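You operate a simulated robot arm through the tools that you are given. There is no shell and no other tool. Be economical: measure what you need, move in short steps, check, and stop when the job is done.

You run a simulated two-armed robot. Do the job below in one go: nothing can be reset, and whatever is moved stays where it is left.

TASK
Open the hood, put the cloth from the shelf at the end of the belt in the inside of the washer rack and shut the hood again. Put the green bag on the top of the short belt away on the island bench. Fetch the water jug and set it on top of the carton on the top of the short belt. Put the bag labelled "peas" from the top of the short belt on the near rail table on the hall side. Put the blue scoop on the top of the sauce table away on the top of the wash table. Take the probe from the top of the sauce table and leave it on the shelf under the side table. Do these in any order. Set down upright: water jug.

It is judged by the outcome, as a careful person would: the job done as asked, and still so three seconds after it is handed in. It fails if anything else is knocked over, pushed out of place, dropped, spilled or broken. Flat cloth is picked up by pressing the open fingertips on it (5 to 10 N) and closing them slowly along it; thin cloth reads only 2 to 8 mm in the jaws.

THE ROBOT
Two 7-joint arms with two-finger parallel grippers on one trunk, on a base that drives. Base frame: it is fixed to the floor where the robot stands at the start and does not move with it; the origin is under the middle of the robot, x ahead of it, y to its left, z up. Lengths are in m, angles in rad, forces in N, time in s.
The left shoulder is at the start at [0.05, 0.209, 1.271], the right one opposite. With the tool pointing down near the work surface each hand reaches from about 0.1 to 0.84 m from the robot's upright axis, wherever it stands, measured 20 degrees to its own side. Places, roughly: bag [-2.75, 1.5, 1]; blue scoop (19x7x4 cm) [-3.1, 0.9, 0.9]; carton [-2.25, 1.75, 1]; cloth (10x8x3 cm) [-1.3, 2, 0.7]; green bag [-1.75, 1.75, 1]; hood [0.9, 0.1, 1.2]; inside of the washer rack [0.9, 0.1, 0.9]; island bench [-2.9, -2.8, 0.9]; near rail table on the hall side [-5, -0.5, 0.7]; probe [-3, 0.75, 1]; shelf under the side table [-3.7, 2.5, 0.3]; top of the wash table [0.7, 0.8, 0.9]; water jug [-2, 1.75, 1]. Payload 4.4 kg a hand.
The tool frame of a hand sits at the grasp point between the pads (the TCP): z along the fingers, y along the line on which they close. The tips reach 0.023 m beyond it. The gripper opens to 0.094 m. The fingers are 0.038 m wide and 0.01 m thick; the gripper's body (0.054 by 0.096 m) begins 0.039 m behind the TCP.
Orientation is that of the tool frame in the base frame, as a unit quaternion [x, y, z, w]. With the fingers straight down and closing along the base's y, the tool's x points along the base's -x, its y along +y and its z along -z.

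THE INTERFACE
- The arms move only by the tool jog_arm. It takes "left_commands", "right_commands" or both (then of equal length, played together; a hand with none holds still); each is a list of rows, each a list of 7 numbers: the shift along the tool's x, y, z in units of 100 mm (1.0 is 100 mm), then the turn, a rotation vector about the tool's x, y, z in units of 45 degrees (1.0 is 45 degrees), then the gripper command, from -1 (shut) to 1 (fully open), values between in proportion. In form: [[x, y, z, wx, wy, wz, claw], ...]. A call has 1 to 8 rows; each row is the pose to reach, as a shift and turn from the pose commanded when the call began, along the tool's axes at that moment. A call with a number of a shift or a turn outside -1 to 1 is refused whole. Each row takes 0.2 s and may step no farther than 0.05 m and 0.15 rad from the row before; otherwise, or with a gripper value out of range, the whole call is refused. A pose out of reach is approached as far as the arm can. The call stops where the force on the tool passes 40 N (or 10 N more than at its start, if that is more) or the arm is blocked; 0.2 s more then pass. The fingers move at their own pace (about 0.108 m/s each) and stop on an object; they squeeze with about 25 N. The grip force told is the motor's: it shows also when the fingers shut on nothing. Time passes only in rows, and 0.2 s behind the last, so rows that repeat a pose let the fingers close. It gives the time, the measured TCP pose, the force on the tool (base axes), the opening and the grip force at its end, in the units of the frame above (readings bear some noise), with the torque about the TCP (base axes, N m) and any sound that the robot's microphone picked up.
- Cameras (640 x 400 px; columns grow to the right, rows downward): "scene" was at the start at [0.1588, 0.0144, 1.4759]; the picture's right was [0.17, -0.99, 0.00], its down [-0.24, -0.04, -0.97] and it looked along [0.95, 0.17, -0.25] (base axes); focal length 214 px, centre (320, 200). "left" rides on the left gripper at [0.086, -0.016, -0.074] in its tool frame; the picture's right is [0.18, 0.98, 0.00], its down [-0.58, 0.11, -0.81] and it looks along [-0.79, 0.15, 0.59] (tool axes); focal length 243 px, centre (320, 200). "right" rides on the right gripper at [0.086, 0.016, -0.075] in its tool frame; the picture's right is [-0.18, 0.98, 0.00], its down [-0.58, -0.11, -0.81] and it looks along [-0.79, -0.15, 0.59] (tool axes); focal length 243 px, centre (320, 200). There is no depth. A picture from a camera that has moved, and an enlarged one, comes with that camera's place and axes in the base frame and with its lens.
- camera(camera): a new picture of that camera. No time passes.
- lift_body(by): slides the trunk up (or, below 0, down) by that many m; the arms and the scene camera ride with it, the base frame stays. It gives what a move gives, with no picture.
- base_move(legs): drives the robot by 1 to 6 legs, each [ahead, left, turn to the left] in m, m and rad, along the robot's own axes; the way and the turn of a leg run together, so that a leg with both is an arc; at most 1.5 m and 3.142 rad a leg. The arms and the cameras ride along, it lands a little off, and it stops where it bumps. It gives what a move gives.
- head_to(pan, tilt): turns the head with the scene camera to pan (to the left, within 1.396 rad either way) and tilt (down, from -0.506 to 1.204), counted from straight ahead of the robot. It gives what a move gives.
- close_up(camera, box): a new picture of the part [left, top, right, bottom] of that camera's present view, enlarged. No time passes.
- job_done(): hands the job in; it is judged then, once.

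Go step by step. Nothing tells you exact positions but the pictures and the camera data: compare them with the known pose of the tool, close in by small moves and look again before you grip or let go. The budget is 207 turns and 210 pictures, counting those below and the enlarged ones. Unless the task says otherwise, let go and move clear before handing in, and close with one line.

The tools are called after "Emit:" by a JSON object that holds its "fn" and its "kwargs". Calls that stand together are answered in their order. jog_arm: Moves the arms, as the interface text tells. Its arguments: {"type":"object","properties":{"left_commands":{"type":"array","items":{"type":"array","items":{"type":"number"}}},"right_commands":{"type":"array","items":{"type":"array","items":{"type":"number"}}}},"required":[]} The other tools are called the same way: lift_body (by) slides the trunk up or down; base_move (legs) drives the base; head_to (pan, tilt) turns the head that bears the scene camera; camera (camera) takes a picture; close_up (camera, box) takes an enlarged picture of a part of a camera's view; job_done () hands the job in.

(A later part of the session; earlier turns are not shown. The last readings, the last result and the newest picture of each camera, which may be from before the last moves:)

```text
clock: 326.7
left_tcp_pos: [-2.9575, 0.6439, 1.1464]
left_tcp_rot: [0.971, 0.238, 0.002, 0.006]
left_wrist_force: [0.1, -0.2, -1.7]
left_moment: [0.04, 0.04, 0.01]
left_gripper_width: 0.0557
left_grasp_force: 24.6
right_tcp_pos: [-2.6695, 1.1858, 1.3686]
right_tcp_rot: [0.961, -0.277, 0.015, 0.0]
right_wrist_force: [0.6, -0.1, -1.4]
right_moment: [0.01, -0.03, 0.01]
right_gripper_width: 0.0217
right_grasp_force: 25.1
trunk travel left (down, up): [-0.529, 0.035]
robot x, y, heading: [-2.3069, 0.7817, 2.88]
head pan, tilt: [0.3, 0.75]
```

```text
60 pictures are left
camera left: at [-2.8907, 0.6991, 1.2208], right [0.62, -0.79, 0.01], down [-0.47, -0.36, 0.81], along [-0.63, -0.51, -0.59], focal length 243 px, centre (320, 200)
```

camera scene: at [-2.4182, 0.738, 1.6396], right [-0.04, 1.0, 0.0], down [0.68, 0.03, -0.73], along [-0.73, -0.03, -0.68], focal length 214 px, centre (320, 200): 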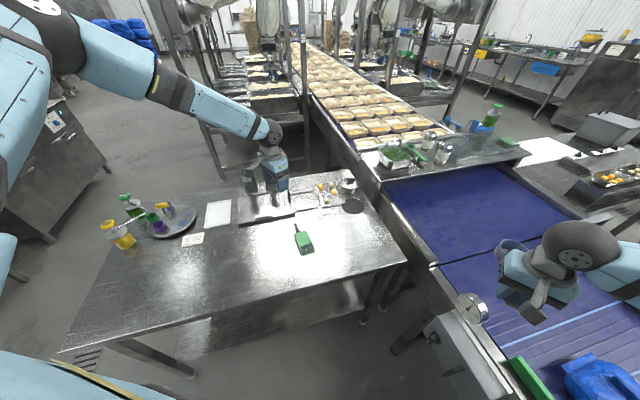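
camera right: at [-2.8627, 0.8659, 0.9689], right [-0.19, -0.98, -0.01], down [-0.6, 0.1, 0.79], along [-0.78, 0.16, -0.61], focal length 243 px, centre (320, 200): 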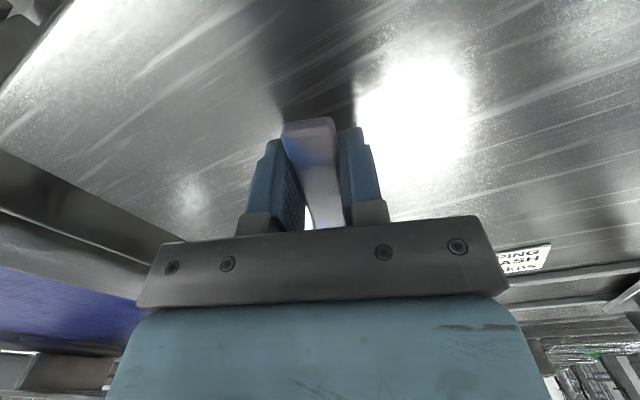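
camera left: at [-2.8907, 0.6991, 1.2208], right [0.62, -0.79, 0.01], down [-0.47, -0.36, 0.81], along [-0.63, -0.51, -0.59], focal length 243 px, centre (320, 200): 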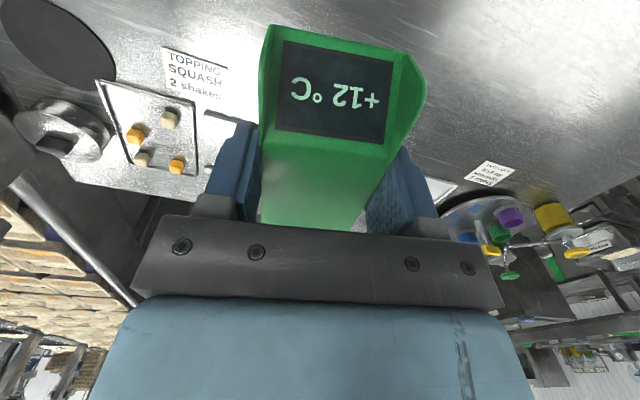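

Emit:
{"fn": "base_move", "kwargs": {"legs": [[-0.3, 0, 0], [0, 0, -1.01], [-0.25, -1.1, 0], [0, -0.72, 0]]}}

Emit:
{"fn": "head_to", "kwargs": {"pan": 0, "tilt": 0.45}}

Emit:
{"fn": "camera", "kwargs": {"camera": "scene"}}

```text
clock: 347.2
left_tcp_pos: [-0.6822, 1.4997, 1.1469]
left_tcp_rot: [0.966, -0.257, -0.002, 0.006]
left_wrist_force: [-0.2, -1.0, -0.6]
left_moment: [-0.01, -0.05, -0.01]
left_gripper_width: 0.0553
left_grasp_force: 24.9
right_tcp_pos: [-0.0702, 1.5494, 1.3689]
right_tcp_rot: [0.71, -0.704, 0.013, 0.006]
right_wrist_force: [0.4, 0.1, -0.4]
right_moment: [-0.05, -0.04, 0.0]
right_gripper_width: 0.0213
right_grasp_force: 24.2
trunk travel left (down, up): [-0.529, 0.035]
robot x, y, heading: [-0.2145, 1.0266, 1.883]
head pan, tilt: [0.3, 0.75]
```

```text
clock: 348.0
left_tcp_pos: [-0.682, 1.4982, 1.1455]
left_tcp_rot: [0.967, -0.256, -0.002, 0.007]
left_wrist_force: [0.0, -0.1, -0.3]
left_moment: [0.02, -0.02, -0.01]
left_gripper_width: 0.0556
left_grasp_force: 24.6
right_tcp_pos: [-0.0687, 1.5495, 1.3683]
right_tcp_rot: [0.711, -0.703, 0.012, 0.006]
right_wrist_force: [-0.1, 0.7, -0.7]
right_moment: [-0.1, 0.0, 0.02]
right_gripper_width: 0.0214
right_grasp_force: 25.1
trunk travel left (down, up): [-0.529, 0.035]
robot x, y, heading: [-0.2169, 1.0243, 1.886]
head pan, tilt: [0.0, 0.45]
```

```text
59 pictures are left
camera scene: at [-0.2642, 1.1771, 1.6359], right [0.95, 0.31, 0.0], down [0.14, -0.41, -0.9], along [-0.28, 0.86, -0.44], focal length 214 px, centre (320, 200)
```

scene: 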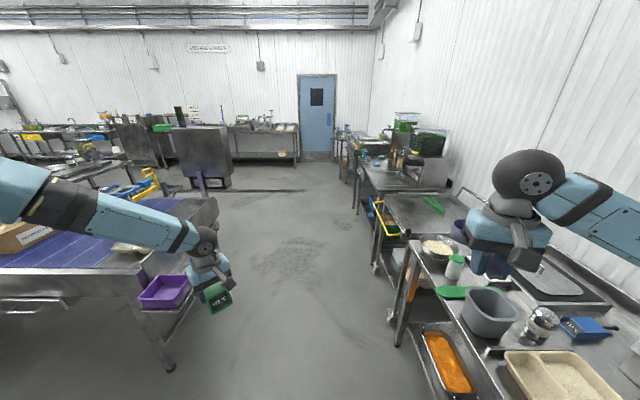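

Emit:
{"fn": "base_move", "kwargs": {"legs": [[0, 0.12, 0], [1.2, 0, 0], [0.9, 0, 0]]}}

Emit:
{"fn": "head_to", "kwargs": {"pan": 1.1, "tilt": 0.4}}

Emit:
{"fn": "camera", "kwargs": {"camera": "scene"}}

```text
clock: 359.8
left_tcp_pos: [-1.4534, 3.4751, 1.1477]
left_tcp_rot: [0.966, -0.257, -0.002, 0.007]
left_wrist_force: [0.8, 0.0, -0.9]
left_moment: [0.01, -0.03, -0.01]
left_gripper_width: 0.0557
left_grasp_force: 25.4
right_tcp_pos: [-0.8394, 3.5248, 1.3682]
right_tcp_rot: [0.711, -0.703, 0.013, 0.006]
right_wrist_force: [-0.5, -0.7, -1.1]
right_moment: [-0.03, -0.01, -0.01]
right_gripper_width: 0.0215
right_grasp_force: 25.1
trunk travel left (down, up): [-0.529, 0.035]
robot x, y, heading: [-0.9863, 3.0051, 1.885]
head pan, tilt: [0.0, 0.45]
```

```text
clock: 361.1
left_tcp_pos: [-1.4535, 3.4755, 1.1471]
left_tcp_rot: [0.967, -0.256, -0.002, 0.007]
left_wrist_force: [0.1, 0.2, -2.1]
left_moment: [-0.01, -0.02, 0.05]
left_gripper_width: 0.0557
left_grasp_force: 24.8
right_tcp_pos: [-0.8406, 3.5261, 1.3686]
right_tcp_rot: [0.71, -0.704, 0.013, 0.006]
right_wrist_force: [-0.1, -0.1, -0.3]
right_moment: [-0.07, 0.02, 0.01]
right_gripper_width: 0.0214
right_grasp_force: 24.5
trunk travel left (down, up): [-0.529, 0.035]
robot x, y, heading: [-0.9877, 3.0061, 1.883]
head pan, tilt: [1.1, 0.4]
```

```text
58 pictures are left
camera scene: at [-1.0991, 3.0811, 1.6407], right [0.16, 0.99, 0.0], down [0.38, -0.06, -0.92], along [-0.91, 0.15, -0.39], focal length 214 px, centre (320, 200)
```

scene: 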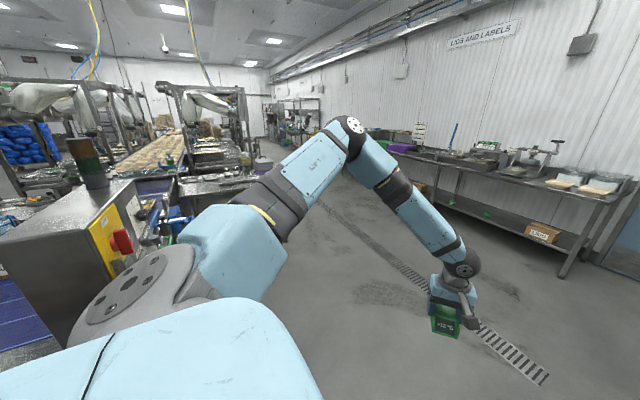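

Emit:
{"fn": "base_move", "kwargs": {"legs": [[0.35, 0, 0], [0, 0, 1.56]]}}

Emit:
{"fn": "head_to", "kwargs": {"pan": 0, "tilt": 0.4}}

Emit:
{"fn": "camera", "kwargs": {"camera": "scene"}}

```text
clock: 367.2
left_tcp_pos: [-1.5621, 2.8641, 1.1457]
left_tcp_rot: [0.862, 0.507, 0.003, 0.005]
left_wrist_force: [0.1, -0.9, -0.7]
left_moment: [0.01, 0.0, -0.01]
left_gripper_width: 0.0557
left_grasp_force: 25.5
right_tcp_pos: [-1.6187, 3.4772, 1.3675]
right_tcp_rot: [1.0, 0.01, 0.013, -0.005]
right_wrist_force: [0.4, -0.1, -0.8]
right_moment: [-0.01, -0.07, 0.0]
right_gripper_width: 0.0212
right_grasp_force: 24.7
trunk travel left (down, up): [-0.529, 0.035]
robot x, y, heading: [-1.0918, 3.3405, -2.81]
head pan, tilt: [1.1, 0.4]
```

```text
clock: 368.6
left_tcp_pos: [-1.5599, 2.8635, 1.1462]
left_tcp_rot: [0.862, 0.507, 0.003, 0.006]
left_wrist_force: [1.5, -0.7, -1.4]
left_moment: [0.0, -0.05, -0.03]
left_gripper_width: 0.0556
left_grasp_force: 25.1
right_tcp_pos: [-1.6185, 3.4755, 1.3681]
right_tcp_rot: [1.0, 0.01, 0.012, -0.005]
right_wrist_force: [0.4, -0.9, -0.9]
right_moment: [0.0, -0.08, 0.01]
right_gripper_width: 0.0212
right_grasp_force: 25.1
trunk travel left (down, up): [-0.529, 0.035]
robot x, y, heading: [-1.0915, 3.3385, -2.814]
head pan, tilt: [0.0, 0.4]
```

```text
57 pictures are left
camera scene: at [-1.2466, 3.2835, 1.6407], right [-0.32, 0.95, 0.0], down [0.37, 0.12, -0.92], along [-0.87, -0.29, -0.39], focal length 214 px, centre (320, 200)
```

scene: 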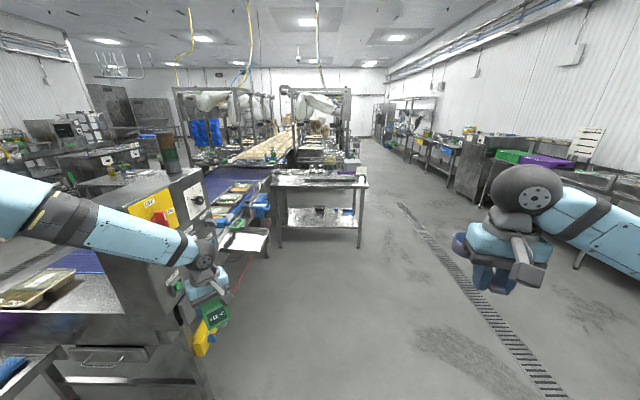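

Emit:
{"fn": "close_up", "kwargs": {"camera": "scene", "box": [220, 150, 400, 262]}}

```text
3.56 times, centred on (310, 206) of scene
camera zoom: at [-1.2466, 3.2835, 1.6407], right [-0.32, 0.95, 0.0], down [0.37, 0.12, -0.92], along [-0.87, -0.29, -0.39], focal length 763 px, centre (356, 179)
```

zoom: 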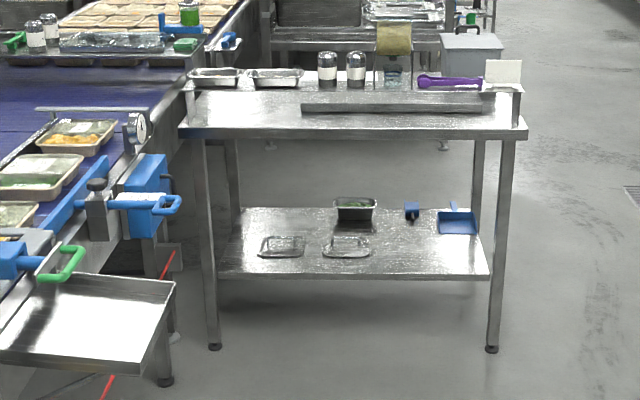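

Emit:
{"fn": "base_move", "kwargs": {"legs": [[0.4, -0.57, 0], [1.15, 0, 0]]}}

Emit:
{"fn": "lift_body", "kwargs": {"by": -0.45}}

Emit:
{"fn": "jog_arm", "kwargs": {"left_commands": [[0, 0, 0.25, 0, 0, 0, -1], [0, 0, 0.5, 0, 0, 0, -1], [0, 0, 0.75, 0, 0, 0, -1], [0, 0, 1, 0, 0, 0, -1]]}}

Emit:
{"fn": "jog_arm", "kwargs": {"left_commands": [[0, 0, 0.25, 0, 0, 0, -1], [0, 0, 0.5, 0, 0, 0, -1], [0, 0, 0.75, 0, 0, 0, -1], [0, 0, 1, 0, 0, 0, -1]]}}

Emit:
{"fn": "head_to", "kwargs": {"pan": 0.3, "tilt": 0.6}}

Emit:
{"fn": "camera", "kwargs": {"camera": "scene"}}

Emit:
{"fn": "camera", "kwargs": {"camera": "left"}}

```text
clock: 379.5
left_tcp_pos: [-3.2083, 2.9038, 1.1473]
left_tcp_rot: [0.86, 0.51, 0.004, 0.005]
left_wrist_force: [-0.6, 0.9, -2.5]
left_moment: [0.03, 0.0, 0.0]
left_gripper_width: 0.0554
left_grasp_force: 24.9
right_tcp_pos: [-3.2683, 3.5148, 1.3678]
right_tcp_rot: [1.0, 0.014, 0.014, -0.004]
right_wrist_force: [-0.1, -0.3, 0.2]
right_moment: [0.03, -0.09, 0.01]
right_gripper_width: 0.0214
right_grasp_force: 24.8
trunk travel left (down, up): [-0.529, 0.035]
robot x, y, heading: [-2.7438, 3.3795, -2.811]
head pan, tilt: [0.0, 0.4]
```

```text
refused: -0.45 is not a number from -0.4 to 0.4
```

```text
clock: 380.5
left_tcp_pos: [-3.1686, 2.8861, 1.1054]
left_tcp_rot: [0.86, 0.51, 0.003, 0.006]
left_wrist_force: [-0.1, 0.2, -1.1]
left_moment: [0.01, -0.03, -0.03]
left_gripper_width: 0.0556
left_grasp_force: 25.1
left hand out of reach, approached as far as the arm can: row 1, 2, 3, 4
right_tcp_pos: [-3.2693, 3.5157, 1.3681]
right_tcp_rot: [1.0, 0.014, 0.012, -0.004]
right_wrist_force: [0.0, 0.8, -0.7]
right_moment: [-0.02, -0.07, -0.02]
right_gripper_width: 0.0216
right_grasp_force: 24.9
trunk travel left (down, up): [-0.529, 0.035]
robot x, y, heading: [-2.7411, 3.3819, -2.806]
head pan, tilt: [0.0, 0.4]
```

```text
clock: 381.5
left_tcp_pos: [-3.1308, 2.8652, 1.0734]
left_tcp_rot: [0.86, 0.51, 0.003, 0.006]
left_wrist_force: [0.1, 0.7, -1.2]
left_moment: [0.04, 0.0, 0.01]
left_gripper_width: 0.0557
left_grasp_force: 25.2
left hand out of reach, approached as far as the arm can: row 1, 2, 3, 4
right_tcp_pos: [-3.2672, 3.5147, 1.3686]
right_tcp_rot: [1.0, 0.014, 0.013, -0.004]
right_wrist_force: [0.0, 0.1, -1.2]
right_moment: [0.0, -0.07, -0.02]
right_gripper_width: 0.0214
right_grasp_force: 25.0
trunk travel left (down, up): [-0.529, 0.035]
robot x, y, heading: [-2.7414, 3.3787, -2.811]
head pan, tilt: [0.0, 0.4]
```

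```text
clock: 382.3
left_tcp_pos: [-3.132, 2.8651, 1.0752]
left_tcp_rot: [0.86, 0.51, 0.003, 0.006]
left_wrist_force: [0.1, -0.4, -0.5]
left_moment: [0.01, -0.02, -0.01]
left_gripper_width: 0.0557
left_grasp_force: 25.5
right_tcp_pos: [-3.2698, 3.5149, 1.3684]
right_tcp_rot: [1.0, 0.014, 0.013, -0.004]
right_wrist_force: [0.0, 0.6, -1.2]
right_moment: [-0.01, -0.07, 0.03]
right_gripper_width: 0.0213
right_grasp_force: 25.2
trunk travel left (down, up): [-0.529, 0.035]
robot x, y, heading: [-2.746, 3.3804, -2.808]
head pan, tilt: [0.3, 0.6]
```

```text
55 pictures are left
camera scene: at [-2.8797, 3.3036, 1.6225], right [-0.59, 0.81, 0.0], down [0.46, 0.33, -0.83], along [-0.67, -0.49, -0.56], focal length 214 px, centre (320, 200)
```

scene: 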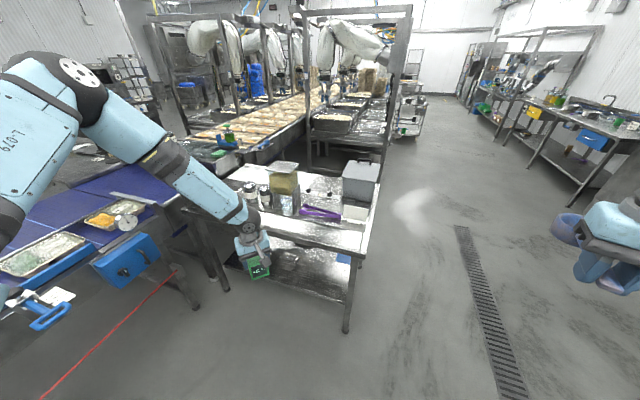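

```text
54 pictures are left
camera left: at [-3.1058, 2.9491, 1.1487], right [0.95, -0.31, 0.01], down [-0.19, -0.56, 0.81], along [-0.24, -0.77, -0.59], focal length 243 px, centre (320, 200)
```

left: 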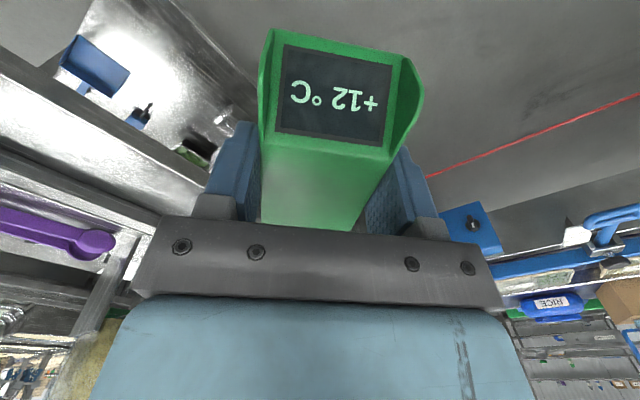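

Emit:
{"fn": "lift_body", "kwargs": {"by": -0.4}}

Emit:
{"fn": "lift_body", "kwargs": {"by": -0.12}}

Emit:
{"fn": "jog_arm", "kwargs": {"left_commands": [[0, 0, 0.25, 0, 0, 0.12, -1], [0, 0, 0.5, 0, 0, 0.25, -1], [0, 0, 0.75, 0, 0, 0.37, -1], [0, 0, 1, 0, 0, 0.5, -1]]}}

Emit:
{"fn": "jog_arm", "kwargs": {"left_commands": [[0, 0, 0.25, 0, 0, 0.12, -1], [0, 0, 0.5, 0, 0, 0.25, -1], [0, 0, 0.75, 0, 0, 0.37, -1], [0, 0, 1, 0, 0, 0.45, -1]]}}

Emit:
{"fn": "camera", "kwargs": {"camera": "scene"}}

```text
clock: 386.2
left_tcp_pos: [-3.1313, 2.8658, 0.6746]
left_tcp_rot: [0.86, 0.51, 0.003, 0.006]
left_wrist_force: [0.0, 0.1, -1.6]
left_moment: [0.04, -0.03, 0.0]
left_gripper_width: 0.0559
left_grasp_force: 24.6
right_tcp_pos: [-3.269, 3.516, 0.9679]
right_tcp_rot: [1.0, 0.014, 0.013, -0.004]
right_wrist_force: [0.4, 0.0, 0.7]
right_moment: [0.0, -0.06, 0.01]
right_gripper_width: 0.0213
right_grasp_force: 25.3
trunk travel left (down, up): [-0.129, 0.435]
robot x, y, heading: [-2.7447, 3.3796, -2.813]
head pan, tilt: [0.3, 0.6]
```

```text
clock: 387.7
left_tcp_pos: [-3.1302, 2.8654, 0.5551]
left_tcp_rot: [0.861, 0.509, 0.003, 0.006]
left_wrist_force: [1.4, -0.6, -1.0]
left_moment: [-0.02, -0.02, -0.02]
left_gripper_width: 0.0554
left_grasp_force: 25.0
right_tcp_pos: [-3.2685, 3.5153, 0.8477]
right_tcp_rot: [1.0, 0.015, 0.013, -0.005]
right_wrist_force: [0.0, -0.1, 0.2]
right_moment: [0.0, -0.06, 0.0]
right_gripper_width: 0.0216
right_grasp_force: 25.1
trunk travel left (down, up): [-0.009, 0.555]
robot x, y, heading: [-2.7447, 3.3791, -2.809]
head pan, tilt: [0.3, 0.6]
```

```text
clock: 388.7
left_tcp_pos: [-3.0965, 2.8479, 0.533]
left_tcp_rot: [0.944, 0.331, 0.005, 0.005]
left_wrist_force: [0.4, 0.3, -1.0]
left_moment: [-0.01, -0.01, -0.01]
left_gripper_width: 0.0557
left_grasp_force: 25.3
left hand out of reach, approached as far as the arm can: row 1, 2, 3, 4
right_tcp_pos: [-3.2684, 3.515, 0.8481]
right_tcp_rot: [1.0, 0.014, 0.013, -0.004]
right_wrist_force: [-0.1, -0.2, -0.4]
right_moment: [0.03, -0.07, 0.02]
right_gripper_width: 0.0215
right_grasp_force: 24.9
trunk travel left (down, up): [-0.009, 0.555]
robot x, y, heading: [-2.7436, 3.3784, -2.809]
head pan, tilt: [0.3, 0.6]
```

```text
clock: 389.7
left_tcp_pos: [-3.0667, 2.8325, 0.517]
left_tcp_rot: [0.987, 0.16, 0.006, 0.004]
left_wrist_force: [0.3, 0.4, 0.0]
left_moment: [0.0, 0.0, -0.02]
left_gripper_width: 0.0559
left_grasp_force: 25.0
left hand out of reach, approached as far as the arm can: row 1, 2, 3, 4
right_tcp_pos: [-3.2698, 3.5161, 0.8479]
right_tcp_rot: [1.0, 0.014, 0.012, -0.005]
right_wrist_force: [0.5, -0.2, 0.7]
right_moment: [-0.01, -0.04, -0.02]
right_gripper_width: 0.0213
right_grasp_force: 25.5
trunk travel left (down, up): [-0.009, 0.555]
robot x, y, heading: [-2.7431, 3.3782, -2.807]
head pan, tilt: [0.3, 0.6]
```

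```text
53 pictures are left
camera scene: at [-2.8795, 3.3035, 1.1024], right [-0.59, 0.81, 0.0], down [0.46, 0.33, -0.82], along [-0.67, -0.49, -0.57], focal length 214 px, centre (320, 200)
```

scene: 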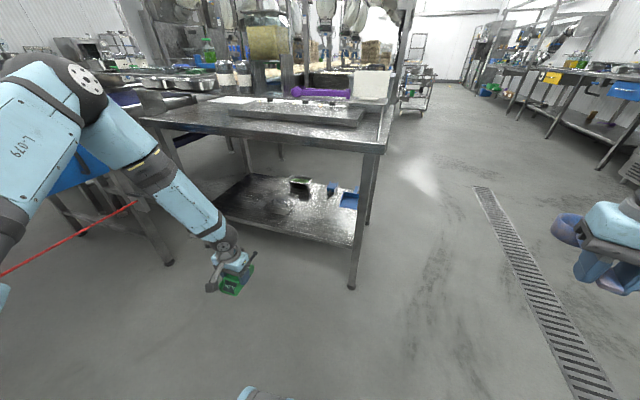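

Emit:
{"fn": "jog_arm", "kwargs": {"left_commands": [[-0.15, 0.25, 0, 0, 0, 0, -1], [-0.3, 0.5, 0, 0, 0, 0, -1], [-0.45, 0.75, 0, 0, 0, 0, -1], [-0.6, 1, 0.1, 0, 0, 0, -1]]}}

Emit:
{"fn": "jog_arm", "kwargs": {"left_commands": [[0, 0, 0.25, 0, 0, 0, -1], [0, 0.1, 0.5, 0, 0, 0, -1], [0, 0.2, 0.75, 0, 0, 0, -1], [0, 0.3, 1, 0, 0, 0, -1]]}}

```text
clock: 390.7
left_tcp_pos: [-3.0779, 2.7098, 0.5205]
left_tcp_rot: [0.987, 0.161, 0.005, 0.004]
left_wrist_force: [0.2, 0.1, -0.2]
left_moment: [-0.01, 0.0, 0.0]
left_gripper_width: 0.0555
left_grasp_force: 24.9
left hand out of reach, approached as far as the arm can: row 4
right_tcp_pos: [-3.2684, 3.5148, 0.8477]
right_tcp_rot: [1.0, 0.014, 0.013, -0.004]
right_wrist_force: [-0.3, 0.8, -0.5]
right_moment: [0.02, -0.07, 0.0]
right_gripper_width: 0.0215
right_grasp_force: 24.9
trunk travel left (down, up): [-0.009, 0.555]
robot x, y, heading: [-2.7461, 3.3791, -2.811]
head pan, tilt: [0.3, 0.6]
```

```text
clock: 391.7
left_tcp_pos: [-3.0414, 2.6928, 0.5078]
left_tcp_rot: [0.987, 0.16, 0.006, 0.004]
left_wrist_force: [0.2, 0.0, -1.2]
left_moment: [-0.03, -0.01, -0.01]
left_gripper_width: 0.0553
left_grasp_force: 25.2
left hand out of reach, approached as far as the arm can: row 1, 2, 3, 4
right_tcp_pos: [-3.2682, 3.5157, 0.8483]
right_tcp_rot: [1.0, 0.014, 0.013, -0.004]
right_wrist_force: [0.2, 0.8, -0.3]
right_moment: [0.02, -0.05, -0.01]
right_gripper_width: 0.0214
right_grasp_force: 24.7
trunk travel left (down, up): [-0.009, 0.555]
robot x, y, heading: [-2.7434, 3.3784, -2.812]
head pan, tilt: [0.3, 0.6]
```

Emit:
{"fn": "jog_arm", "kwargs": {"left_commands": [[-0.25, -0.15, 0, 0, 0, 0, -1], [-0.5, -0.3, 0, 0, 0, 0, -1], [-0.75, -0.45, 0, 0, 0, 0, -1], [-1, -0.6, 0, 0, 0, 0, -1]]}}

Emit:
{"fn": "jog_arm", "kwargs": {"left_commands": [[-0.25, -0.15, 0, 0, 0, 0, -1], [-0.5, -0.3, 0, 0, 0, 0, -1], [-0.75, -0.45, 0, 0, 0, 0, -1], [-1, -0.6, 0, 0, 0, 0, -1]]}}

Emit:
{"fn": "jog_arm", "kwargs": {"left_commands": [[0, 0, 0.25, 0, 0, 0, -1], [0, 0, 0.5, 0, 0, 0, -1], [0, 0, 0.75, 0, 0, 0, -1], [0, 0, 1, 0, 0, 0, -1]]}}

```text
clock: 392.7
left_tcp_pos: [-3.0937, 2.6995, 0.5279]
left_tcp_rot: [0.987, 0.161, 0.006, 0.004]
left_wrist_force: [-0.1, 0.2, -1.1]
left_moment: [0.0, -0.05, 0.0]
left_gripper_width: 0.0556
left_grasp_force: 24.8
left hand out of reach, approached as far as the arm can: row 1, 2, 3, 4
right_tcp_pos: [-3.2687, 3.5175, 0.8483]
right_tcp_rot: [1.0, 0.014, 0.013, -0.004]
right_wrist_force: [0.3, -0.3, -0.2]
right_moment: [-0.03, -0.06, 0.02]
right_gripper_width: 0.0216
right_grasp_force: 25.3
trunk travel left (down, up): [-0.009, 0.555]
robot x, y, heading: [-2.7457, 3.3807, -2.813]
head pan, tilt: [0.3, 0.6]
```

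```text
clock: 393.7
left_tcp_pos: [-3.1736, 2.7303, 0.5712]
left_tcp_rot: [0.987, 0.162, 0.006, 0.005]
left_wrist_force: [-1.1, 0.0, -0.6]
left_moment: [0.02, -0.02, -0.01]
left_gripper_width: 0.0557
left_grasp_force: 25.0
left hand out of reach, approached as far as the arm can: row 1, 2, 3, 4
right_tcp_pos: [-3.27, 3.5159, 0.8477]
right_tcp_rot: [1.0, 0.013, 0.013, -0.004]
right_wrist_force: [0.2, -0.3, -0.4]
right_moment: [0.01, -0.05, 0.02]
right_gripper_width: 0.0216
right_grasp_force: 25.2
trunk travel left (down, up): [-0.009, 0.555]
robot x, y, heading: [-2.7451, 3.3794, -2.809]
head pan, tilt: [0.3, 0.6]
```

```text
clock: 394.7
left_tcp_pos: [-3.1338, 2.7356, 0.5446]
left_tcp_rot: [0.987, 0.16, 0.006, 0.004]
left_wrist_force: [-0.1, 0.2, 0.1]
left_moment: [0.02, -0.01, -0.01]
left_gripper_width: 0.0555
left_grasp_force: 24.8
left hand out of reach, approached as far as the arm can: row 1, 2, 3, 4
right_tcp_pos: [-3.2689, 3.5162, 0.8477]
right_tcp_rot: [1.0, 0.014, 0.013, -0.005]
right_wrist_force: [-0.6, 0.9, -0.3]
right_moment: [0.0, -0.07, -0.04]
right_gripper_width: 0.0215
right_grasp_force: 24.9
trunk travel left (down, up): [-0.009, 0.555]
robot x, y, heading: [-2.7415, 3.3772, -2.811]
head pan, tilt: [0.3, 0.6]
```

Emit:
{"fn": "base_move", "kwargs": {"legs": [[-0.35, 0, 0]]}}

Emit:
{"fn": "jog_arm", "kwargs": {"left_commands": [[-0.1, -0.1, -0.25, 0, 0, 0, -1], [-0.2, -0.2, -0.5, 0, 0, 0, -1], [-0.3, -0.3, -0.75, 0, 0, 0, -1], [-0.5, -0.4, -1, 0, 0, 0, -1]]}}

Emit:
{"fn": "jog_arm", "kwargs": {"left_commands": [[-0.25, -0.1, -0.25, 0, 0, 0, -1], [-0.5, -0.2, -0.5, 0, 0, 0, -1], [-0.75, -0.3, -0.75, 0, 0, 0, -1], [-1, -0.4, -1, 0, 0, 0, -1]]}}

Emit:
{"fn": "jog_arm", "kwargs": {"left_commands": [[-0.25, -0.1, 0, 0, 0, 0, -1], [-0.5, -0.2, 0, 0, 0, 0, -1], [-0.75, -0.3, 0, 0, 0, 0, -1], [-1, -0.4, 0, 0, 0, 0, -1]]}}

Emit:
{"fn": "camera", "kwargs": {"camera": "scene"}}

```text
clock: 396.9
left_tcp_pos: [-2.8019, 2.8503, 0.5439]
left_tcp_rot: [0.987, 0.162, 0.005, 0.003]
left_wrist_force: [-0.1, -0.2, -1.4]
left_moment: [0.0, -0.01, -0.03]
left_gripper_width: 0.0555
left_grasp_force: 25.8
right_tcp_pos: [-2.9375, 3.6294, 0.8478]
right_tcp_rot: [1.0, 0.014, 0.013, -0.004]
right_wrist_force: [-0.3, 0.4, 0.0]
right_moment: [-0.01, -0.03, 0.0]
right_gripper_width: 0.0213
right_grasp_force: 25.0
trunk travel left (down, up): [-0.009, 0.555]
robot x, y, heading: [-2.4113, 3.4914, -2.806]
head pan, tilt: [0.3, 0.6]
```

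```text
clock: 397.9
left_tcp_pos: [-2.8633, 2.8727, 0.6426]
left_tcp_rot: [0.987, 0.161, 0.005, 0.005]
left_wrist_force: [0.7, -0.1, -1.4]
left_moment: [0.01, -0.05, -0.01]
left_gripper_width: 0.0558
left_grasp_force: 24.8
right_tcp_pos: [-2.9365, 3.629, 0.8482]
right_tcp_rot: [1.0, 0.014, 0.013, -0.005]
right_wrist_force: [-0.3, 0.5, -0.4]
right_moment: [0.0, -0.04, 0.02]
right_gripper_width: 0.0215
right_grasp_force: 25.7
trunk travel left (down, up): [-0.009, 0.555]
robot x, y, heading: [-2.411, 3.4975, -2.813]
head pan, tilt: [0.3, 0.6]
```

```text
clock: 398.9
left_tcp_pos: [-2.9727, 2.8774, 0.741]
left_tcp_rot: [0.987, 0.161, 0.005, 0.004]
left_wrist_force: [0.2, 0.6, -1.1]
left_moment: [0.01, -0.05, 0.0]
left_gripper_width: 0.0558
left_grasp_force: 25.0
right_tcp_pos: [-2.9377, 3.6293, 0.8477]
right_tcp_rot: [1.0, 0.014, 0.014, -0.004]
right_wrist_force: [-0.2, -0.4, -0.4]
right_moment: [0.0, -0.04, 0.01]
right_gripper_width: 0.0214
right_grasp_force: 25.0
trunk travel left (down, up): [-0.009, 0.555]
robot x, y, heading: [-2.4141, 3.4931, -2.81]
head pan, tilt: [0.3, 0.6]
```

```text
clock: 399.9
left_tcp_pos: [-2.9875, 2.8854, 0.7674]
left_tcp_rot: [0.987, 0.161, 0.007, 0.004]
left_wrist_force: [0.0, 0.6, -0.9]
left_moment: [-0.01, -0.05, -0.01]
left_gripper_width: 0.0558
left_grasp_force: 25.3
left hand out of reach, approached as far as the arm can: row 1, 2, 3, 4
right_tcp_pos: [-2.9391, 3.6295, 0.8489]
right_tcp_rot: [1.0, 0.015, 0.012, -0.004]
right_wrist_force: [-1.0, 0.1, 0.3]
right_moment: [0.03, -0.08, 0.0]
right_gripper_width: 0.0215
right_grasp_force: 24.7
trunk travel left (down, up): [-0.009, 0.555]
robot x, y, heading: [-2.411, 3.4958, -2.806]
head pan, tilt: [0.3, 0.6]
```

```text
52 pictures are left
camera scene: at [-2.5483, 3.4176, 1.1024], right [-0.59, 0.81, 0.0], down [0.46, 0.33, -0.82], along [-0.67, -0.49, -0.57], focal length 214 px, centre (320, 200)
```

scene: 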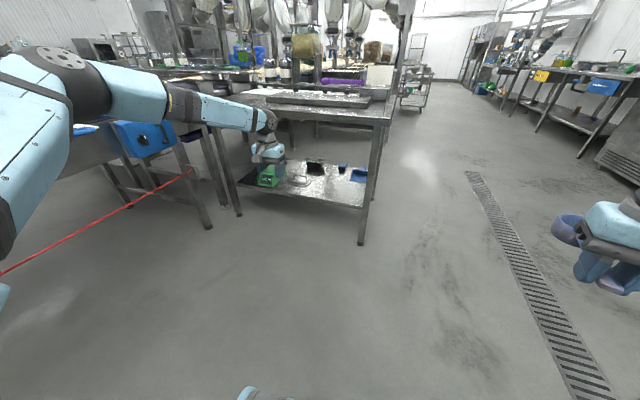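

Emit:
{"fn": "jog_arm", "kwargs": {"left_commands": [[0.2, -0.15, -0.25, 0, 0, 0, -1], [0.4, -0.3, -0.5, 0, 0, 0, -1], [0.6, -0.45, -0.75, 0, 0, 0, -1], [0.75, -0.6, -1, 0, 0, 0, -1]]}}

Emit:
{"fn": "jog_arm", "kwargs": {"left_commands": [[0.2, -0.15, -0.25, 0, 0, 0, -1], [0.4, -0.3, -0.5, 0, 0, 0, -1], [0.6, -0.45, -0.75, 0, 0, 0, -1], [0.75, -0.6, -1, 0, 0, 0, -1]]}}

Emit:
{"fn": "jog_arm", "kwargs": {"left_commands": [[0.2, -0.2, -0.25, 0, 0, 0, -1], [0.4, -0.4, -0.5, 0, 0, 0, -1], [0.6, -0.6, -0.75, 0, 0, 0, -1], [0.75, -0.8, -1, 0, 0, 0, -1]]}}

Emit:
{"fn": "jog_arm", "kwargs": {"left_commands": [[0.2, -0.25, -0.2, 0, 0, 0, -1], [0.4, -0.5, -0.4, 0, 0, 0, -1], [0.6, -0.75, -0.6, 0, 0, 0, -1], [0.75, -1, -0.8, 0, 0, 0, -1]]}}

Emit:
{"fn": "camera", "kwargs": {"camera": "scene"}}

```text
clock: 400.9
left_tcp_pos: [-2.9384, 2.9666, 0.8674]
left_tcp_rot: [0.987, 0.161, 0.005, 0.005]
left_wrist_force: [-0.1, 0.3, -1.2]
left_moment: [-0.01, 0.0, 0.03]
left_gripper_width: 0.0557
left_grasp_force: 24.6
right_tcp_pos: [-2.9368, 3.631, 0.8483]
right_tcp_rot: [1.0, 0.014, 0.013, -0.005]
right_wrist_force: [-0.2, -0.4, -0.7]
right_moment: [-0.02, -0.03, -0.01]
right_gripper_width: 0.0213
right_grasp_force: 24.7
trunk travel left (down, up): [-0.009, 0.555]
robot x, y, heading: [-2.4135, 3.4926, -2.812]
head pan, tilt: [0.3, 0.6]
```

```text
clock: 401.9
left_tcp_pos: [-2.8853, 3.0488, 0.9667]
left_tcp_rot: [0.987, 0.162, 0.006, 0.004]
left_wrist_force: [-0.7, 0.4, -0.6]
left_moment: [-0.04, 0.01, 0.03]
left_gripper_width: 0.0555
left_grasp_force: 25.1
right_tcp_pos: [-2.9376, 3.6296, 0.8472]
right_tcp_rot: [1.0, 0.013, 0.013, -0.004]
right_wrist_force: [-0.1, 0.0, -1.0]
right_moment: [-0.03, -0.07, 0.01]
right_gripper_width: 0.0213
right_grasp_force: 25.0
trunk travel left (down, up): [-0.009, 0.555]
robot x, y, heading: [-2.4138, 3.492, -2.809]
head pan, tilt: [0.3, 0.6]
```

```text
clock: 402.9
left_tcp_pos: [-2.8419, 3.1474, 1.0674]
left_tcp_rot: [0.987, 0.161, 0.007, 0.004]
left_wrist_force: [-0.4, 0.9, -1.2]
left_moment: [0.03, 0.03, 0.02]
left_gripper_width: 0.0555
left_grasp_force: 24.6
right_tcp_pos: [-2.937, 3.6289, 0.847]
right_tcp_rot: [1.0, 0.014, 0.013, -0.004]
right_wrist_force: [-0.2, -0.1, -0.8]
right_moment: [0.01, -0.07, 0.0]
right_gripper_width: 0.0213
right_grasp_force: 25.0
trunk travel left (down, up): [-0.009, 0.555]
robot x, y, heading: [-2.4112, 3.4931, -2.81]
head pan, tilt: [0.3, 0.6]
```

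```text
clock: 403.9
left_tcp_pos: [-2.8039, 3.1954, 1.1407]
left_tcp_rot: [0.987, 0.162, 0.005, 0.005]
left_wrist_force: [-0.5, -0.1, -1.6]
left_moment: [-0.02, -0.02, -0.01]
left_gripper_width: 0.0557
left_grasp_force: 25.3
left hand out of reach, approached as far as the arm can: row 2, 3, 4
right_tcp_pos: [-2.937, 3.6296, 0.8489]
right_tcp_rot: [1.0, 0.014, 0.013, -0.005]
right_wrist_force: [0.6, 0.4, -0.2]
right_moment: [0.0, -0.08, 0.02]
right_gripper_width: 0.0215
right_grasp_force: 24.6
trunk travel left (down, up): [-0.009, 0.555]
robot x, y, heading: [-2.411, 3.4903, -2.813]
head pan, tilt: [0.3, 0.6]
```

```text
51 pictures are left
camera scene: at [-2.5477, 3.4177, 1.1026], right [-0.59, 0.81, 0.0], down [0.46, 0.33, -0.83], along [-0.67, -0.49, -0.56], focal length 214 px, centre (320, 200)
```

scene: 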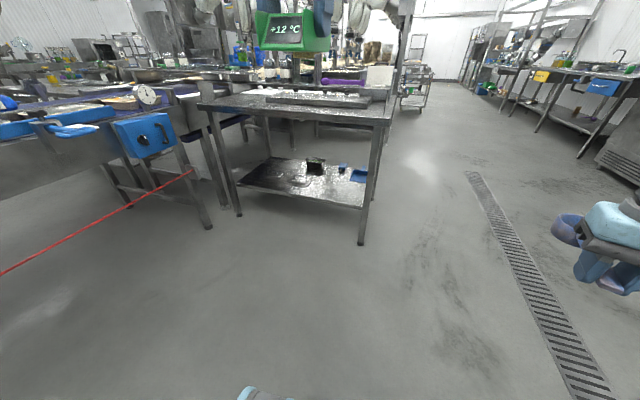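

Emit:
{"fn": "jog_arm", "kwargs": {"left_commands": [[-0.1, 0.2, 0.25, 0, 0, 0, -1], [-0.2, 0.4, 0.5, 0, 0, 0, -1], [-0.3, 0.6, 0.75, 0, 0, 0, -1], [-0.5, 0.7, 1, 0, 0, 0, -1]]}}

Emit:
{"fn": "jog_arm", "kwargs": {"left_commands": [[-0.1, 0.2, 0.25, 0, 0, 0, -1], [-0.2, 0.4, 0.5, 0, 0, 0, -1], [-0.3, 0.6, 0.75, 0, 0, 0, -1], [-0.5, 0.7, 1, 0, 0, 0, -1]]}}

Emit:
{"fn": "jog_arm", "kwargs": {"left_commands": [[-0.1, 0.15, 0.25, 0, 0, 0, -1], [-0.2, 0.3, 0.5, 0, 0, 0, -1], [-0.3, 0.45, 0.75, 0, 0, 0, -1], [-0.5, 0.6, 1, 0, 0, 0, -1]]}}

Emit:
{"fn": "lift_body", "kwargs": {"by": 0.3}}

Emit:
{"fn": "base_move", "kwargs": {"legs": [[0, 0.55, 0], [0.25, 0, 0]]}}

Emit:
{"fn": "camera", "kwargs": {"camera": "scene"}}

```text
clock: 404.9
left_tcp_pos: [-2.8298, 3.1112, 1.04]
left_tcp_rot: [0.987, 0.161, 0.006, 0.003]
left_wrist_force: [-0.1, 0.4, -0.7]
left_moment: [0.01, -0.05, 0.0]
left_gripper_width: 0.0558
left_grasp_force: 24.7
right_tcp_pos: [-2.938, 3.6288, 0.8478]
right_tcp_rot: [1.0, 0.014, 0.013, -0.005]
right_wrist_force: [1.2, -0.1, 0.0]
right_moment: [0.02, -0.04, 0.01]
right_gripper_width: 0.0216
right_grasp_force: 25.6
trunk travel left (down, up): [-0.009, 0.555]
robot x, y, heading: [-2.4132, 3.4913, -2.808]
head pan, tilt: [0.3, 0.6]
```

```text
clock: 405.9
left_tcp_pos: [-2.8539, 3.0293, 0.9398]
left_tcp_rot: [0.987, 0.161, 0.006, 0.004]
left_wrist_force: [0.5, -0.2, -1.5]
left_moment: [0.02, -0.02, -0.04]
left_gripper_width: 0.0557
left_grasp_force: 25.4
right_tcp_pos: [-2.9373, 3.6289, 0.8484]
right_tcp_rot: [1.0, 0.014, 0.014, -0.005]
right_wrist_force: [0.4, -1.1, 0.1]
right_moment: [0.02, -0.04, 0.01]
right_gripper_width: 0.0214
right_grasp_force: 25.3
trunk travel left (down, up): [-0.009, 0.555]
robot x, y, heading: [-2.4145, 3.4953, -2.811]
head pan, tilt: [0.3, 0.6]
```

```text
clock: 406.9
left_tcp_pos: [-2.8795, 2.9543, 0.841]
left_tcp_rot: [0.987, 0.161, 0.006, 0.003]
left_wrist_force: [-0.2, -0.1, -1.5]
left_moment: [-0.01, -0.04, 0.0]
left_gripper_width: 0.0557
left_grasp_force: 25.1
right_tcp_pos: [-2.9374, 3.6295, 0.8486]
right_tcp_rot: [1.0, 0.014, 0.014, -0.005]
right_wrist_force: [-0.3, -0.3, -0.4]
right_moment: [0.0, -0.05, 0.02]
right_gripper_width: 0.0214
right_grasp_force: 24.5
trunk travel left (down, up): [-0.009, 0.555]
robot x, y, heading: [-2.4128, 3.4935, -2.814]
head pan, tilt: [0.3, 0.6]
```

```text
clock: 409.9
left_tcp_pos: [-2.8799, 2.9552, 1.1417]
left_tcp_rot: [0.987, 0.162, 0.006, 0.004]
left_wrist_force: [0.1, -0.2, -1.6]
left_moment: [0.01, -0.02, -0.01]
left_gripper_width: 0.0556
left_grasp_force: 25.4
right_tcp_pos: [-2.9378, 3.6286, 1.1482]
right_tcp_rot: [1.0, 0.014, 0.014, -0.005]
right_wrist_force: [-0.3, -0.7, -0.5]
right_moment: [-0.02, -0.05, 0.0]
right_gripper_width: 0.0214
right_grasp_force: 25.5
trunk travel left (down, up): [-0.309, 0.255]
robot x, y, heading: [-2.4135, 3.4903, -2.81]
head pan, tilt: [0.3, 0.6]
```

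```text
clock: 416.6
left_tcp_pos: [-2.9322, 2.3542, 1.1415]
left_tcp_rot: [0.987, 0.163, 0.006, 0.004]
left_wrist_force: [0.5, 0.2, -1.1]
left_moment: [0.01, -0.02, 0.0]
left_gripper_width: 0.0555
left_grasp_force: 25.3
right_tcp_pos: [-2.9929, 3.0282, 1.1486]
right_tcp_rot: [1.0, 0.016, 0.013, -0.004]
right_wrist_force: [1.0, 1.1, 0.1]
right_moment: [-0.01, -0.07, 0.0]
right_gripper_width: 0.0214
right_grasp_force: 25.3
trunk travel left (down, up): [-0.309, 0.255]
robot x, y, heading: [-2.468, 2.8957, -2.807]
head pan, tilt: [0.3, 0.6]
```

```text
50 pictures are left
camera scene: at [-2.6021, 2.8181, 1.4025], right [-0.59, 0.8, 0.0], down [0.45, 0.34, -0.82], along [-0.66, -0.49, -0.57], focal length 214 px, centre (320, 200)
```

scene: 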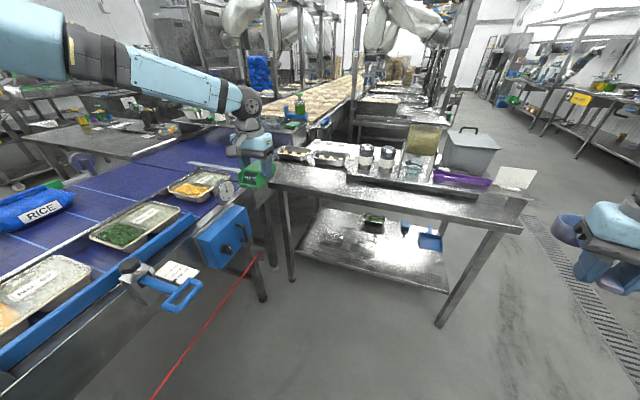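

Emit:
{"fn": "base_move", "kwargs": {"legs": [[0.48, 0, 0]]}}

Emit:
{"fn": "lift_body", "kwargs": {"by": -0.2}}

Emit:
{"fn": "camera", "kwargs": {"camera": "scene"}}

```text
clock: 419.5
left_tcp_pos: [-3.3873, 2.1937, 1.1408]
left_tcp_rot: [0.986, 0.164, 0.006, 0.005]
left_wrist_force: [-0.4, 0.7, -0.9]
left_moment: [-0.01, 0.03, 0.01]
left_gripper_width: 0.0557
left_grasp_force: 25.1
right_tcp_pos: [-3.4493, 2.8676, 1.1476]
right_tcp_rot: [1.0, 0.017, 0.013, -0.005]
right_wrist_force: [-0.7, 0.3, -0.4]
right_moment: [0.04, -0.08, -0.01]
right_gripper_width: 0.0211
right_grasp_force: 24.9
trunk travel left (down, up): [-0.309, 0.255]
robot x, y, heading: [-2.9235, 2.7349, -2.804]
head pan, tilt: [0.3, 0.6]
```

```text
clock: 420.8
left_tcp_pos: [-3.3881, 2.1941, 1.0377]
left_tcp_rot: [0.986, 0.166, -0.005, 0.004]
left_wrist_force: [9.2, 4.5, 24.7]
left_moment: [0.98, -0.47, -0.29]
left_gripper_width: 0.0559
left_grasp_force: 25.5
right_tcp_pos: [-3.4474, 2.8677, 1.0333]
right_tcp_rot: [1.0, 0.017, 0.012, -0.004]
right_wrist_force: [0.9, -1.1, -1.0]
right_moment: [0.04, -0.09, 0.03]
right_gripper_width: 0.0218
right_grasp_force: 25.0
trunk travel left (down, up): [-0.193, 0.37]
robot x, y, heading: [-2.9231, 2.7334, -2.801]
head pan, tilt: [0.3, 0.6]
stopped: the force on the tool passed its limit at 83 N (the readings are from after the stop); the commanded pose is now the measured one
```

```text
49 pictures are left
camera scene: at [-3.0556, 2.6593, 1.287], right [-0.6, 0.8, 0.0], down [0.45, 0.34, -0.83], along [-0.66, -0.49, -0.56], focal length 214 px, centre (320, 200)
```

scene: 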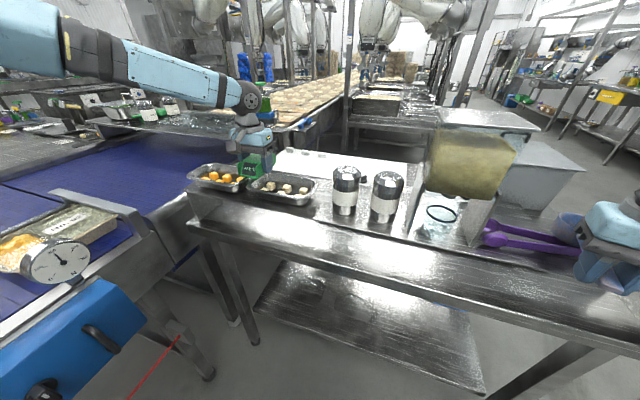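

Emit:
{"fn": "lift_body", "kwargs": {"by": 0.03}}

Emit:
{"fn": "camera", "kwargs": {"camera": "left"}}

Emit:
{"fn": "close_up", "kwargs": {"camera": "scene", "box": [170, 80, 370, 220]}}

```text
clock: 421.5
left_tcp_pos: [-3.3909, 2.1915, 1.0628]
left_tcp_rot: [0.986, 0.165, -0.001, 0.004]
left_wrist_force: [1.3, -0.2, -1.4]
left_moment: [0.0, -0.01, 0.01]
left_gripper_width: 0.0558
left_grasp_force: 24.9
right_tcp_pos: [-3.4488, 2.8674, 1.0629]
right_tcp_rot: [1.0, 0.018, 0.014, -0.004]
right_wrist_force: [-0.2, -0.4, -0.9]
right_moment: [0.03, -0.08, -0.01]
right_gripper_width: 0.0213
right_grasp_force: 24.8
trunk travel left (down, up): [-0.223, 0.34]
robot x, y, heading: [-2.9252, 2.7358, -2.811]
head pan, tilt: [0.3, 0.6]
```

```text
48 pictures are left
camera left: at [-3.3143, 2.2359, 1.1373], right [0.49, -0.87, 0.01], down [-0.51, -0.29, 0.81], along [-0.7, -0.4, -0.59], focal length 243 px, centre (320, 200)
```

left: 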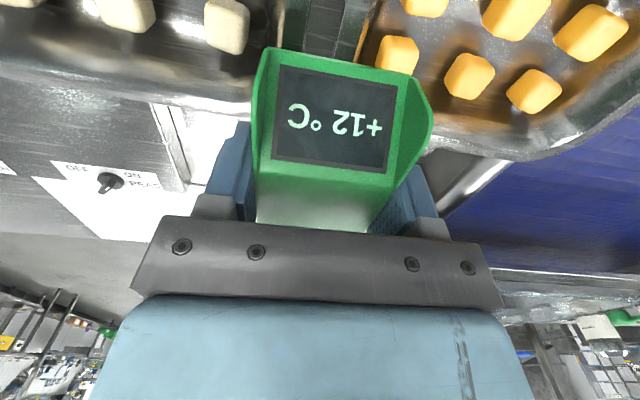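

```text
2.86 times, centred on (270, 150) of scene
camera zoom: at [-3.0584, 2.6574, 1.3168], right [-0.6, 0.8, 0.0], down [0.45, 0.34, -0.82], along [-0.66, -0.49, -0.57], focal length 613 px, centre (463, 343)
```

zoom: 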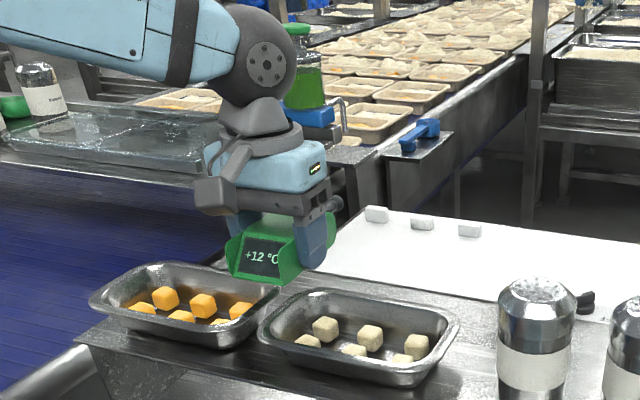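

Emit:
{"fn": "lift_body", "kwargs": {"by": 0.2}}

Emit:
{"fn": "base_move", "kwargs": {"legs": [[-1.1, 0, 0], [-0.95, 0, 0], [0, 1.2, 0], [0, 1.1, 0], [0.4, 0.4, 0], [0, 0, 3.1]]}}

Emit:
{"fn": "head_to", "kwargs": {"pan": 0, "tilt": 0.55}}

Emit:
{"fn": "camera", "kwargs": {"camera": "scene"}}

```text
clock: 423.7
left_tcp_pos: [-3.3902, 2.1929, 1.2636]
left_tcp_rot: [0.986, 0.165, -0.001, 0.004]
left_wrist_force: [0.0, 0.0, -0.5]
left_moment: [0.02, -0.04, 0.02]
left_gripper_width: 0.0557
left_grasp_force: 24.9
right_tcp_pos: [-3.4485, 2.8668, 1.2628]
right_tcp_rot: [1.0, 0.017, 0.014, -0.005]
right_wrist_force: [0.2, 0.0, -0.6]
right_moment: [0.07, -0.06, -0.01]
right_gripper_width: 0.0217
right_grasp_force: 24.7
trunk travel left (down, up): [-0.423, 0.14]
robot x, y, heading: [-2.9236, 2.7317, -2.806]
head pan, tilt: [0.3, 0.6]
```

```text
clock: 430.6
left_tcp_pos: [-2.2646, 2.599, 1.2522]
left_tcp_rot: [0.989, 0.151, 0.007, 0.005]
left_wrist_force: [0.1, -0.1, -0.7]
left_moment: [-0.02, -0.02, 0.01]
left_gripper_width: 0.0558
left_grasp_force: 25.0
right_tcp_pos: [-2.3091, 3.2707, 1.2578]
right_tcp_rot: [1.0, 0.007, 0.018, -0.007]
right_wrist_force: [0.4, 0.5, 0.3]
right_moment: [-0.01, -0.05, 0.01]
right_gripper_width: 0.0213
right_grasp_force: 25.1
trunk travel left (down, up): [-0.423, 0.14]
robot x, y, heading: [-1.7759, 3.1322, -2.824]
head pan, tilt: [0.3, 0.6]
stopped in leg 2: the robot was blocked; the commanded pose is now the measured one
```

```text
clock: 431.4
left_tcp_pos: [-2.2647, 2.5965, 1.2533]
left_tcp_rot: [0.988, 0.154, 0.007, 0.004]
left_wrist_force: [0.3, 0.8, -0.9]
left_moment: [0.01, 0.0, 0.01]
left_gripper_width: 0.0557
left_grasp_force: 24.6
right_tcp_pos: [-2.312, 3.2692, 1.2555]
right_tcp_rot: [1.0, 0.009, 0.02, -0.007]
right_wrist_force: [1.1, 0.0, -1.4]
right_moment: [0.04, -0.05, -0.04]
right_gripper_width: 0.0211
right_grasp_force: 25.1
trunk travel left (down, up): [-0.423, 0.14]
robot x, y, heading: [-1.7742, 3.1386, -2.821]
head pan, tilt: [0.0, 0.55]
```

```text
46 pictures are left
camera scene: at [-1.9406, 3.075, 1.5191], right [-0.32, 0.95, 0.0], down [0.51, 0.17, -0.85], along [-0.8, -0.27, -0.53], focal length 214 px, centre (320, 200)
```

scene: 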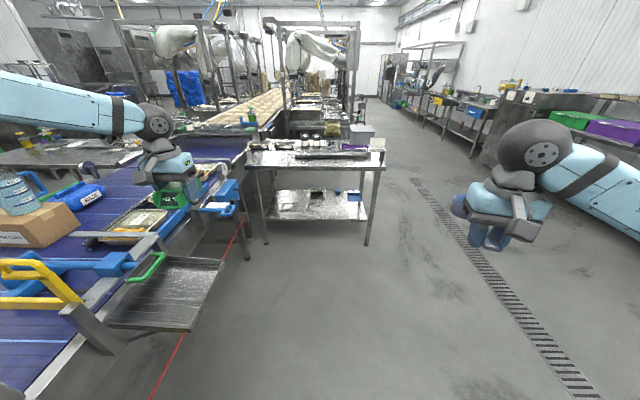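

Emit:
{"fn": "base_move", "kwargs": {"legs": [[0.1, 0, 0], [0, -0.45, 0.0], [-0.95, 0, 0]]}}

Emit:
{"fn": "head_to", "kwargs": {"pan": 1.3, "tilt": 0.45}}

Emit:
{"fn": "camera", "kwargs": {"camera": "scene"}}

```text
clock: 441.2
left_tcp_pos: [-1.5774, 3.3017, 1.2613]
left_tcp_rot: [0.988, 0.157, 0.0, 0.006]
left_wrist_force: [0.4, -0.4, -1.8]
left_moment: [-0.01, -0.02, 0.01]
left_gripper_width: 0.0554
left_grasp_force: 24.8
right_tcp_pos: [-1.6279, 3.9737, 1.2624]
right_tcp_rot: [1.0, 0.012, 0.013, -0.004]
right_wrist_force: [0.4, 0.2, -0.7]
right_moment: [-0.02, -0.06, 0.0]
right_gripper_width: 0.0216
right_grasp_force: 25.3
trunk travel left (down, up): [-0.423, 0.14]
robot x, y, heading: [-1.1048, 3.8368, -2.815]
head pan, tilt: [0.0, 0.55]
```

```text
clock: 442.7
left_tcp_pos: [-1.5771, 3.3028, 1.263]
left_tcp_rot: [0.988, 0.157, 0.001, 0.006]
left_wrist_force: [0.8, 0.1, -1.9]
left_moment: [0.0, 0.0, 0.01]
left_gripper_width: 0.0558
left_grasp_force: 24.8
right_tcp_pos: [-1.6274, 3.9731, 1.2623]
right_tcp_rot: [1.0, 0.013, 0.013, -0.004]
right_wrist_force: [-1.2, -1.1, 0.0]
right_moment: [0.01, -0.07, -0.02]
right_gripper_width: 0.0214
right_grasp_force: 24.7
trunk travel left (down, up): [-0.423, 0.14]
robot x, y, heading: [-1.107, 3.8355, -2.813]
head pan, tilt: [1.3, 0.45]
```

```text
45 pictures are left
camera scene: at [-1.162, 3.7205, 1.5305], right [-1.0, -0.06, 0.0], down [-0.02, 0.43, -0.9], along [0.05, -0.9, -0.44], focal length 214 px, centre (320, 200)
```

scene: 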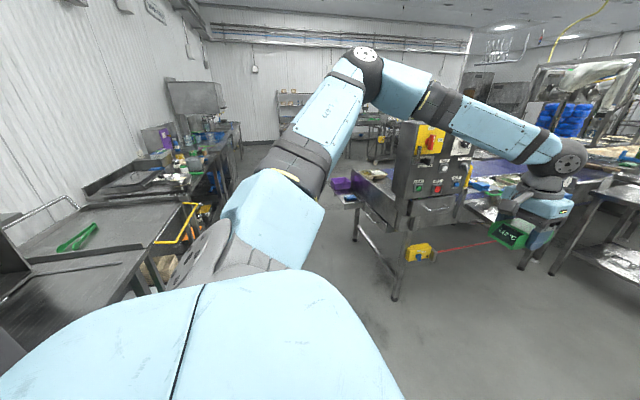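

Emit:
{"fn": "base_move", "kwargs": {"legs": [[0.1, 0, -0.03], [0, 1.2, 0], [0, 1.2, 0], [0.45, 0.75, 0]]}}

Emit:
{"fn": "base_move", "kwargs": {"legs": [[0, 0, 1.6], [0, 0, 1.54]]}}

Emit:
{"fn": "head_to", "kwargs": {"pan": 0, "tilt": 0.55}}

Emit:
{"fn": "camera", "kwargs": {"camera": "scene"}}

```text
clock: 449.4
left_tcp_pos: [-1.5048, 2.6997, 1.2656]
left_tcp_rot: [0.992, 0.126, -0.002, 0.003]
left_wrist_force: [-6.5, 22.0, 1.6]
left_moment: [-0.02, 0.15, -1.05]
left_gripper_width: 0.0658
left_grasp_force: 25.6
right_tcp_pos: [-1.5327, 3.3617, 1.2628]
right_tcp_rot: [1.0, -0.005, 0.014, -0.003]
right_wrist_force: [0.6, -0.6, -0.4]
right_moment: [-0.01, -0.07, -0.01]
right_gripper_width: 0.0214
right_grasp_force: 25.2
trunk travel left (down, up): [-0.423, 0.14]
robot x, y, heading: [-1.0138, 3.2031, -2.847]
head pan, tilt: [1.3, 0.45]
stopped in leg 2: the force on the tool passed its limit at 83 N (the readings are from after the stop); the commanded pose is now the measured one
```

```text
clock: 457.4
left_tcp_pos: [-0.523, 3.714, 1.2645]
left_tcp_rot: [-0.133, 0.991, 0.001, 0.0]
left_wrist_force: [0.1, 0.0, -0.1]
left_moment: [-0.01, 0.0, 0.0]
left_gripper_width: 0.0
left_grasp_force: 24.9
right_tcp_pos: [-0.4913, 3.0503, 1.2634]
right_tcp_rot: [0.003, 1.0, -0.004, -0.013]
right_wrist_force: [-0.2, 0.1, -0.8]
right_moment: [0.0, 0.04, 0.0]
right_gripper_width: 0.0213
right_grasp_force: 25.6
trunk travel left (down, up): [-0.423, 0.14]
robot x, y, heading: [-1.0128, 3.2064, 0.295]
head pan, tilt: [1.3, 0.45]
```

```text
clock: 458.9
left_tcp_pos: [-0.523, 3.714, 1.2629]
left_tcp_rot: [-0.133, 0.991, 0.001, 0.0]
left_wrist_force: [-0.9, 0.3, -1.1]
left_moment: [-0.03, -0.01, 0.0]
left_gripper_width: 0.0
left_grasp_force: 25.1
right_tcp_pos: [-0.4922, 3.0489, 1.2634]
right_tcp_rot: [0.003, 1.0, -0.004, -0.012]
right_wrist_force: [0.5, 0.1, -0.7]
right_moment: [0.0, 0.04, 0.01]
right_gripper_width: 0.0215
right_grasp_force: 25.1
trunk travel left (down, up): [-0.423, 0.14]
robot x, y, heading: [-1.0168, 3.2038, 0.295]
head pan, tilt: [0.0, 0.55]
```

```text
44 pictures are left
camera scene: at [-0.8629, 3.2484, 1.5215], right [0.3, -0.96, 0.0], down [-0.5, -0.15, -0.85], along [0.81, 0.25, -0.52], focal length 214 px, centre (320, 200)
```

scene: 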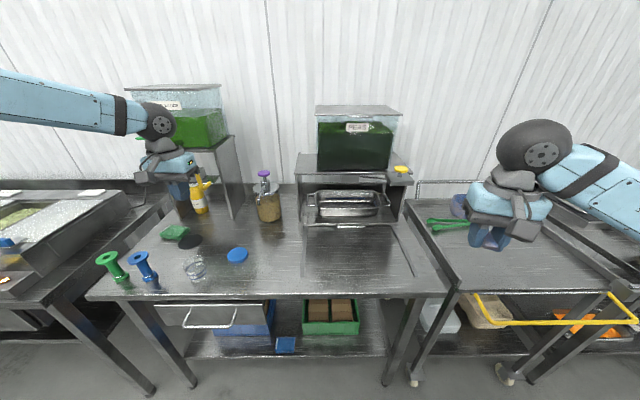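

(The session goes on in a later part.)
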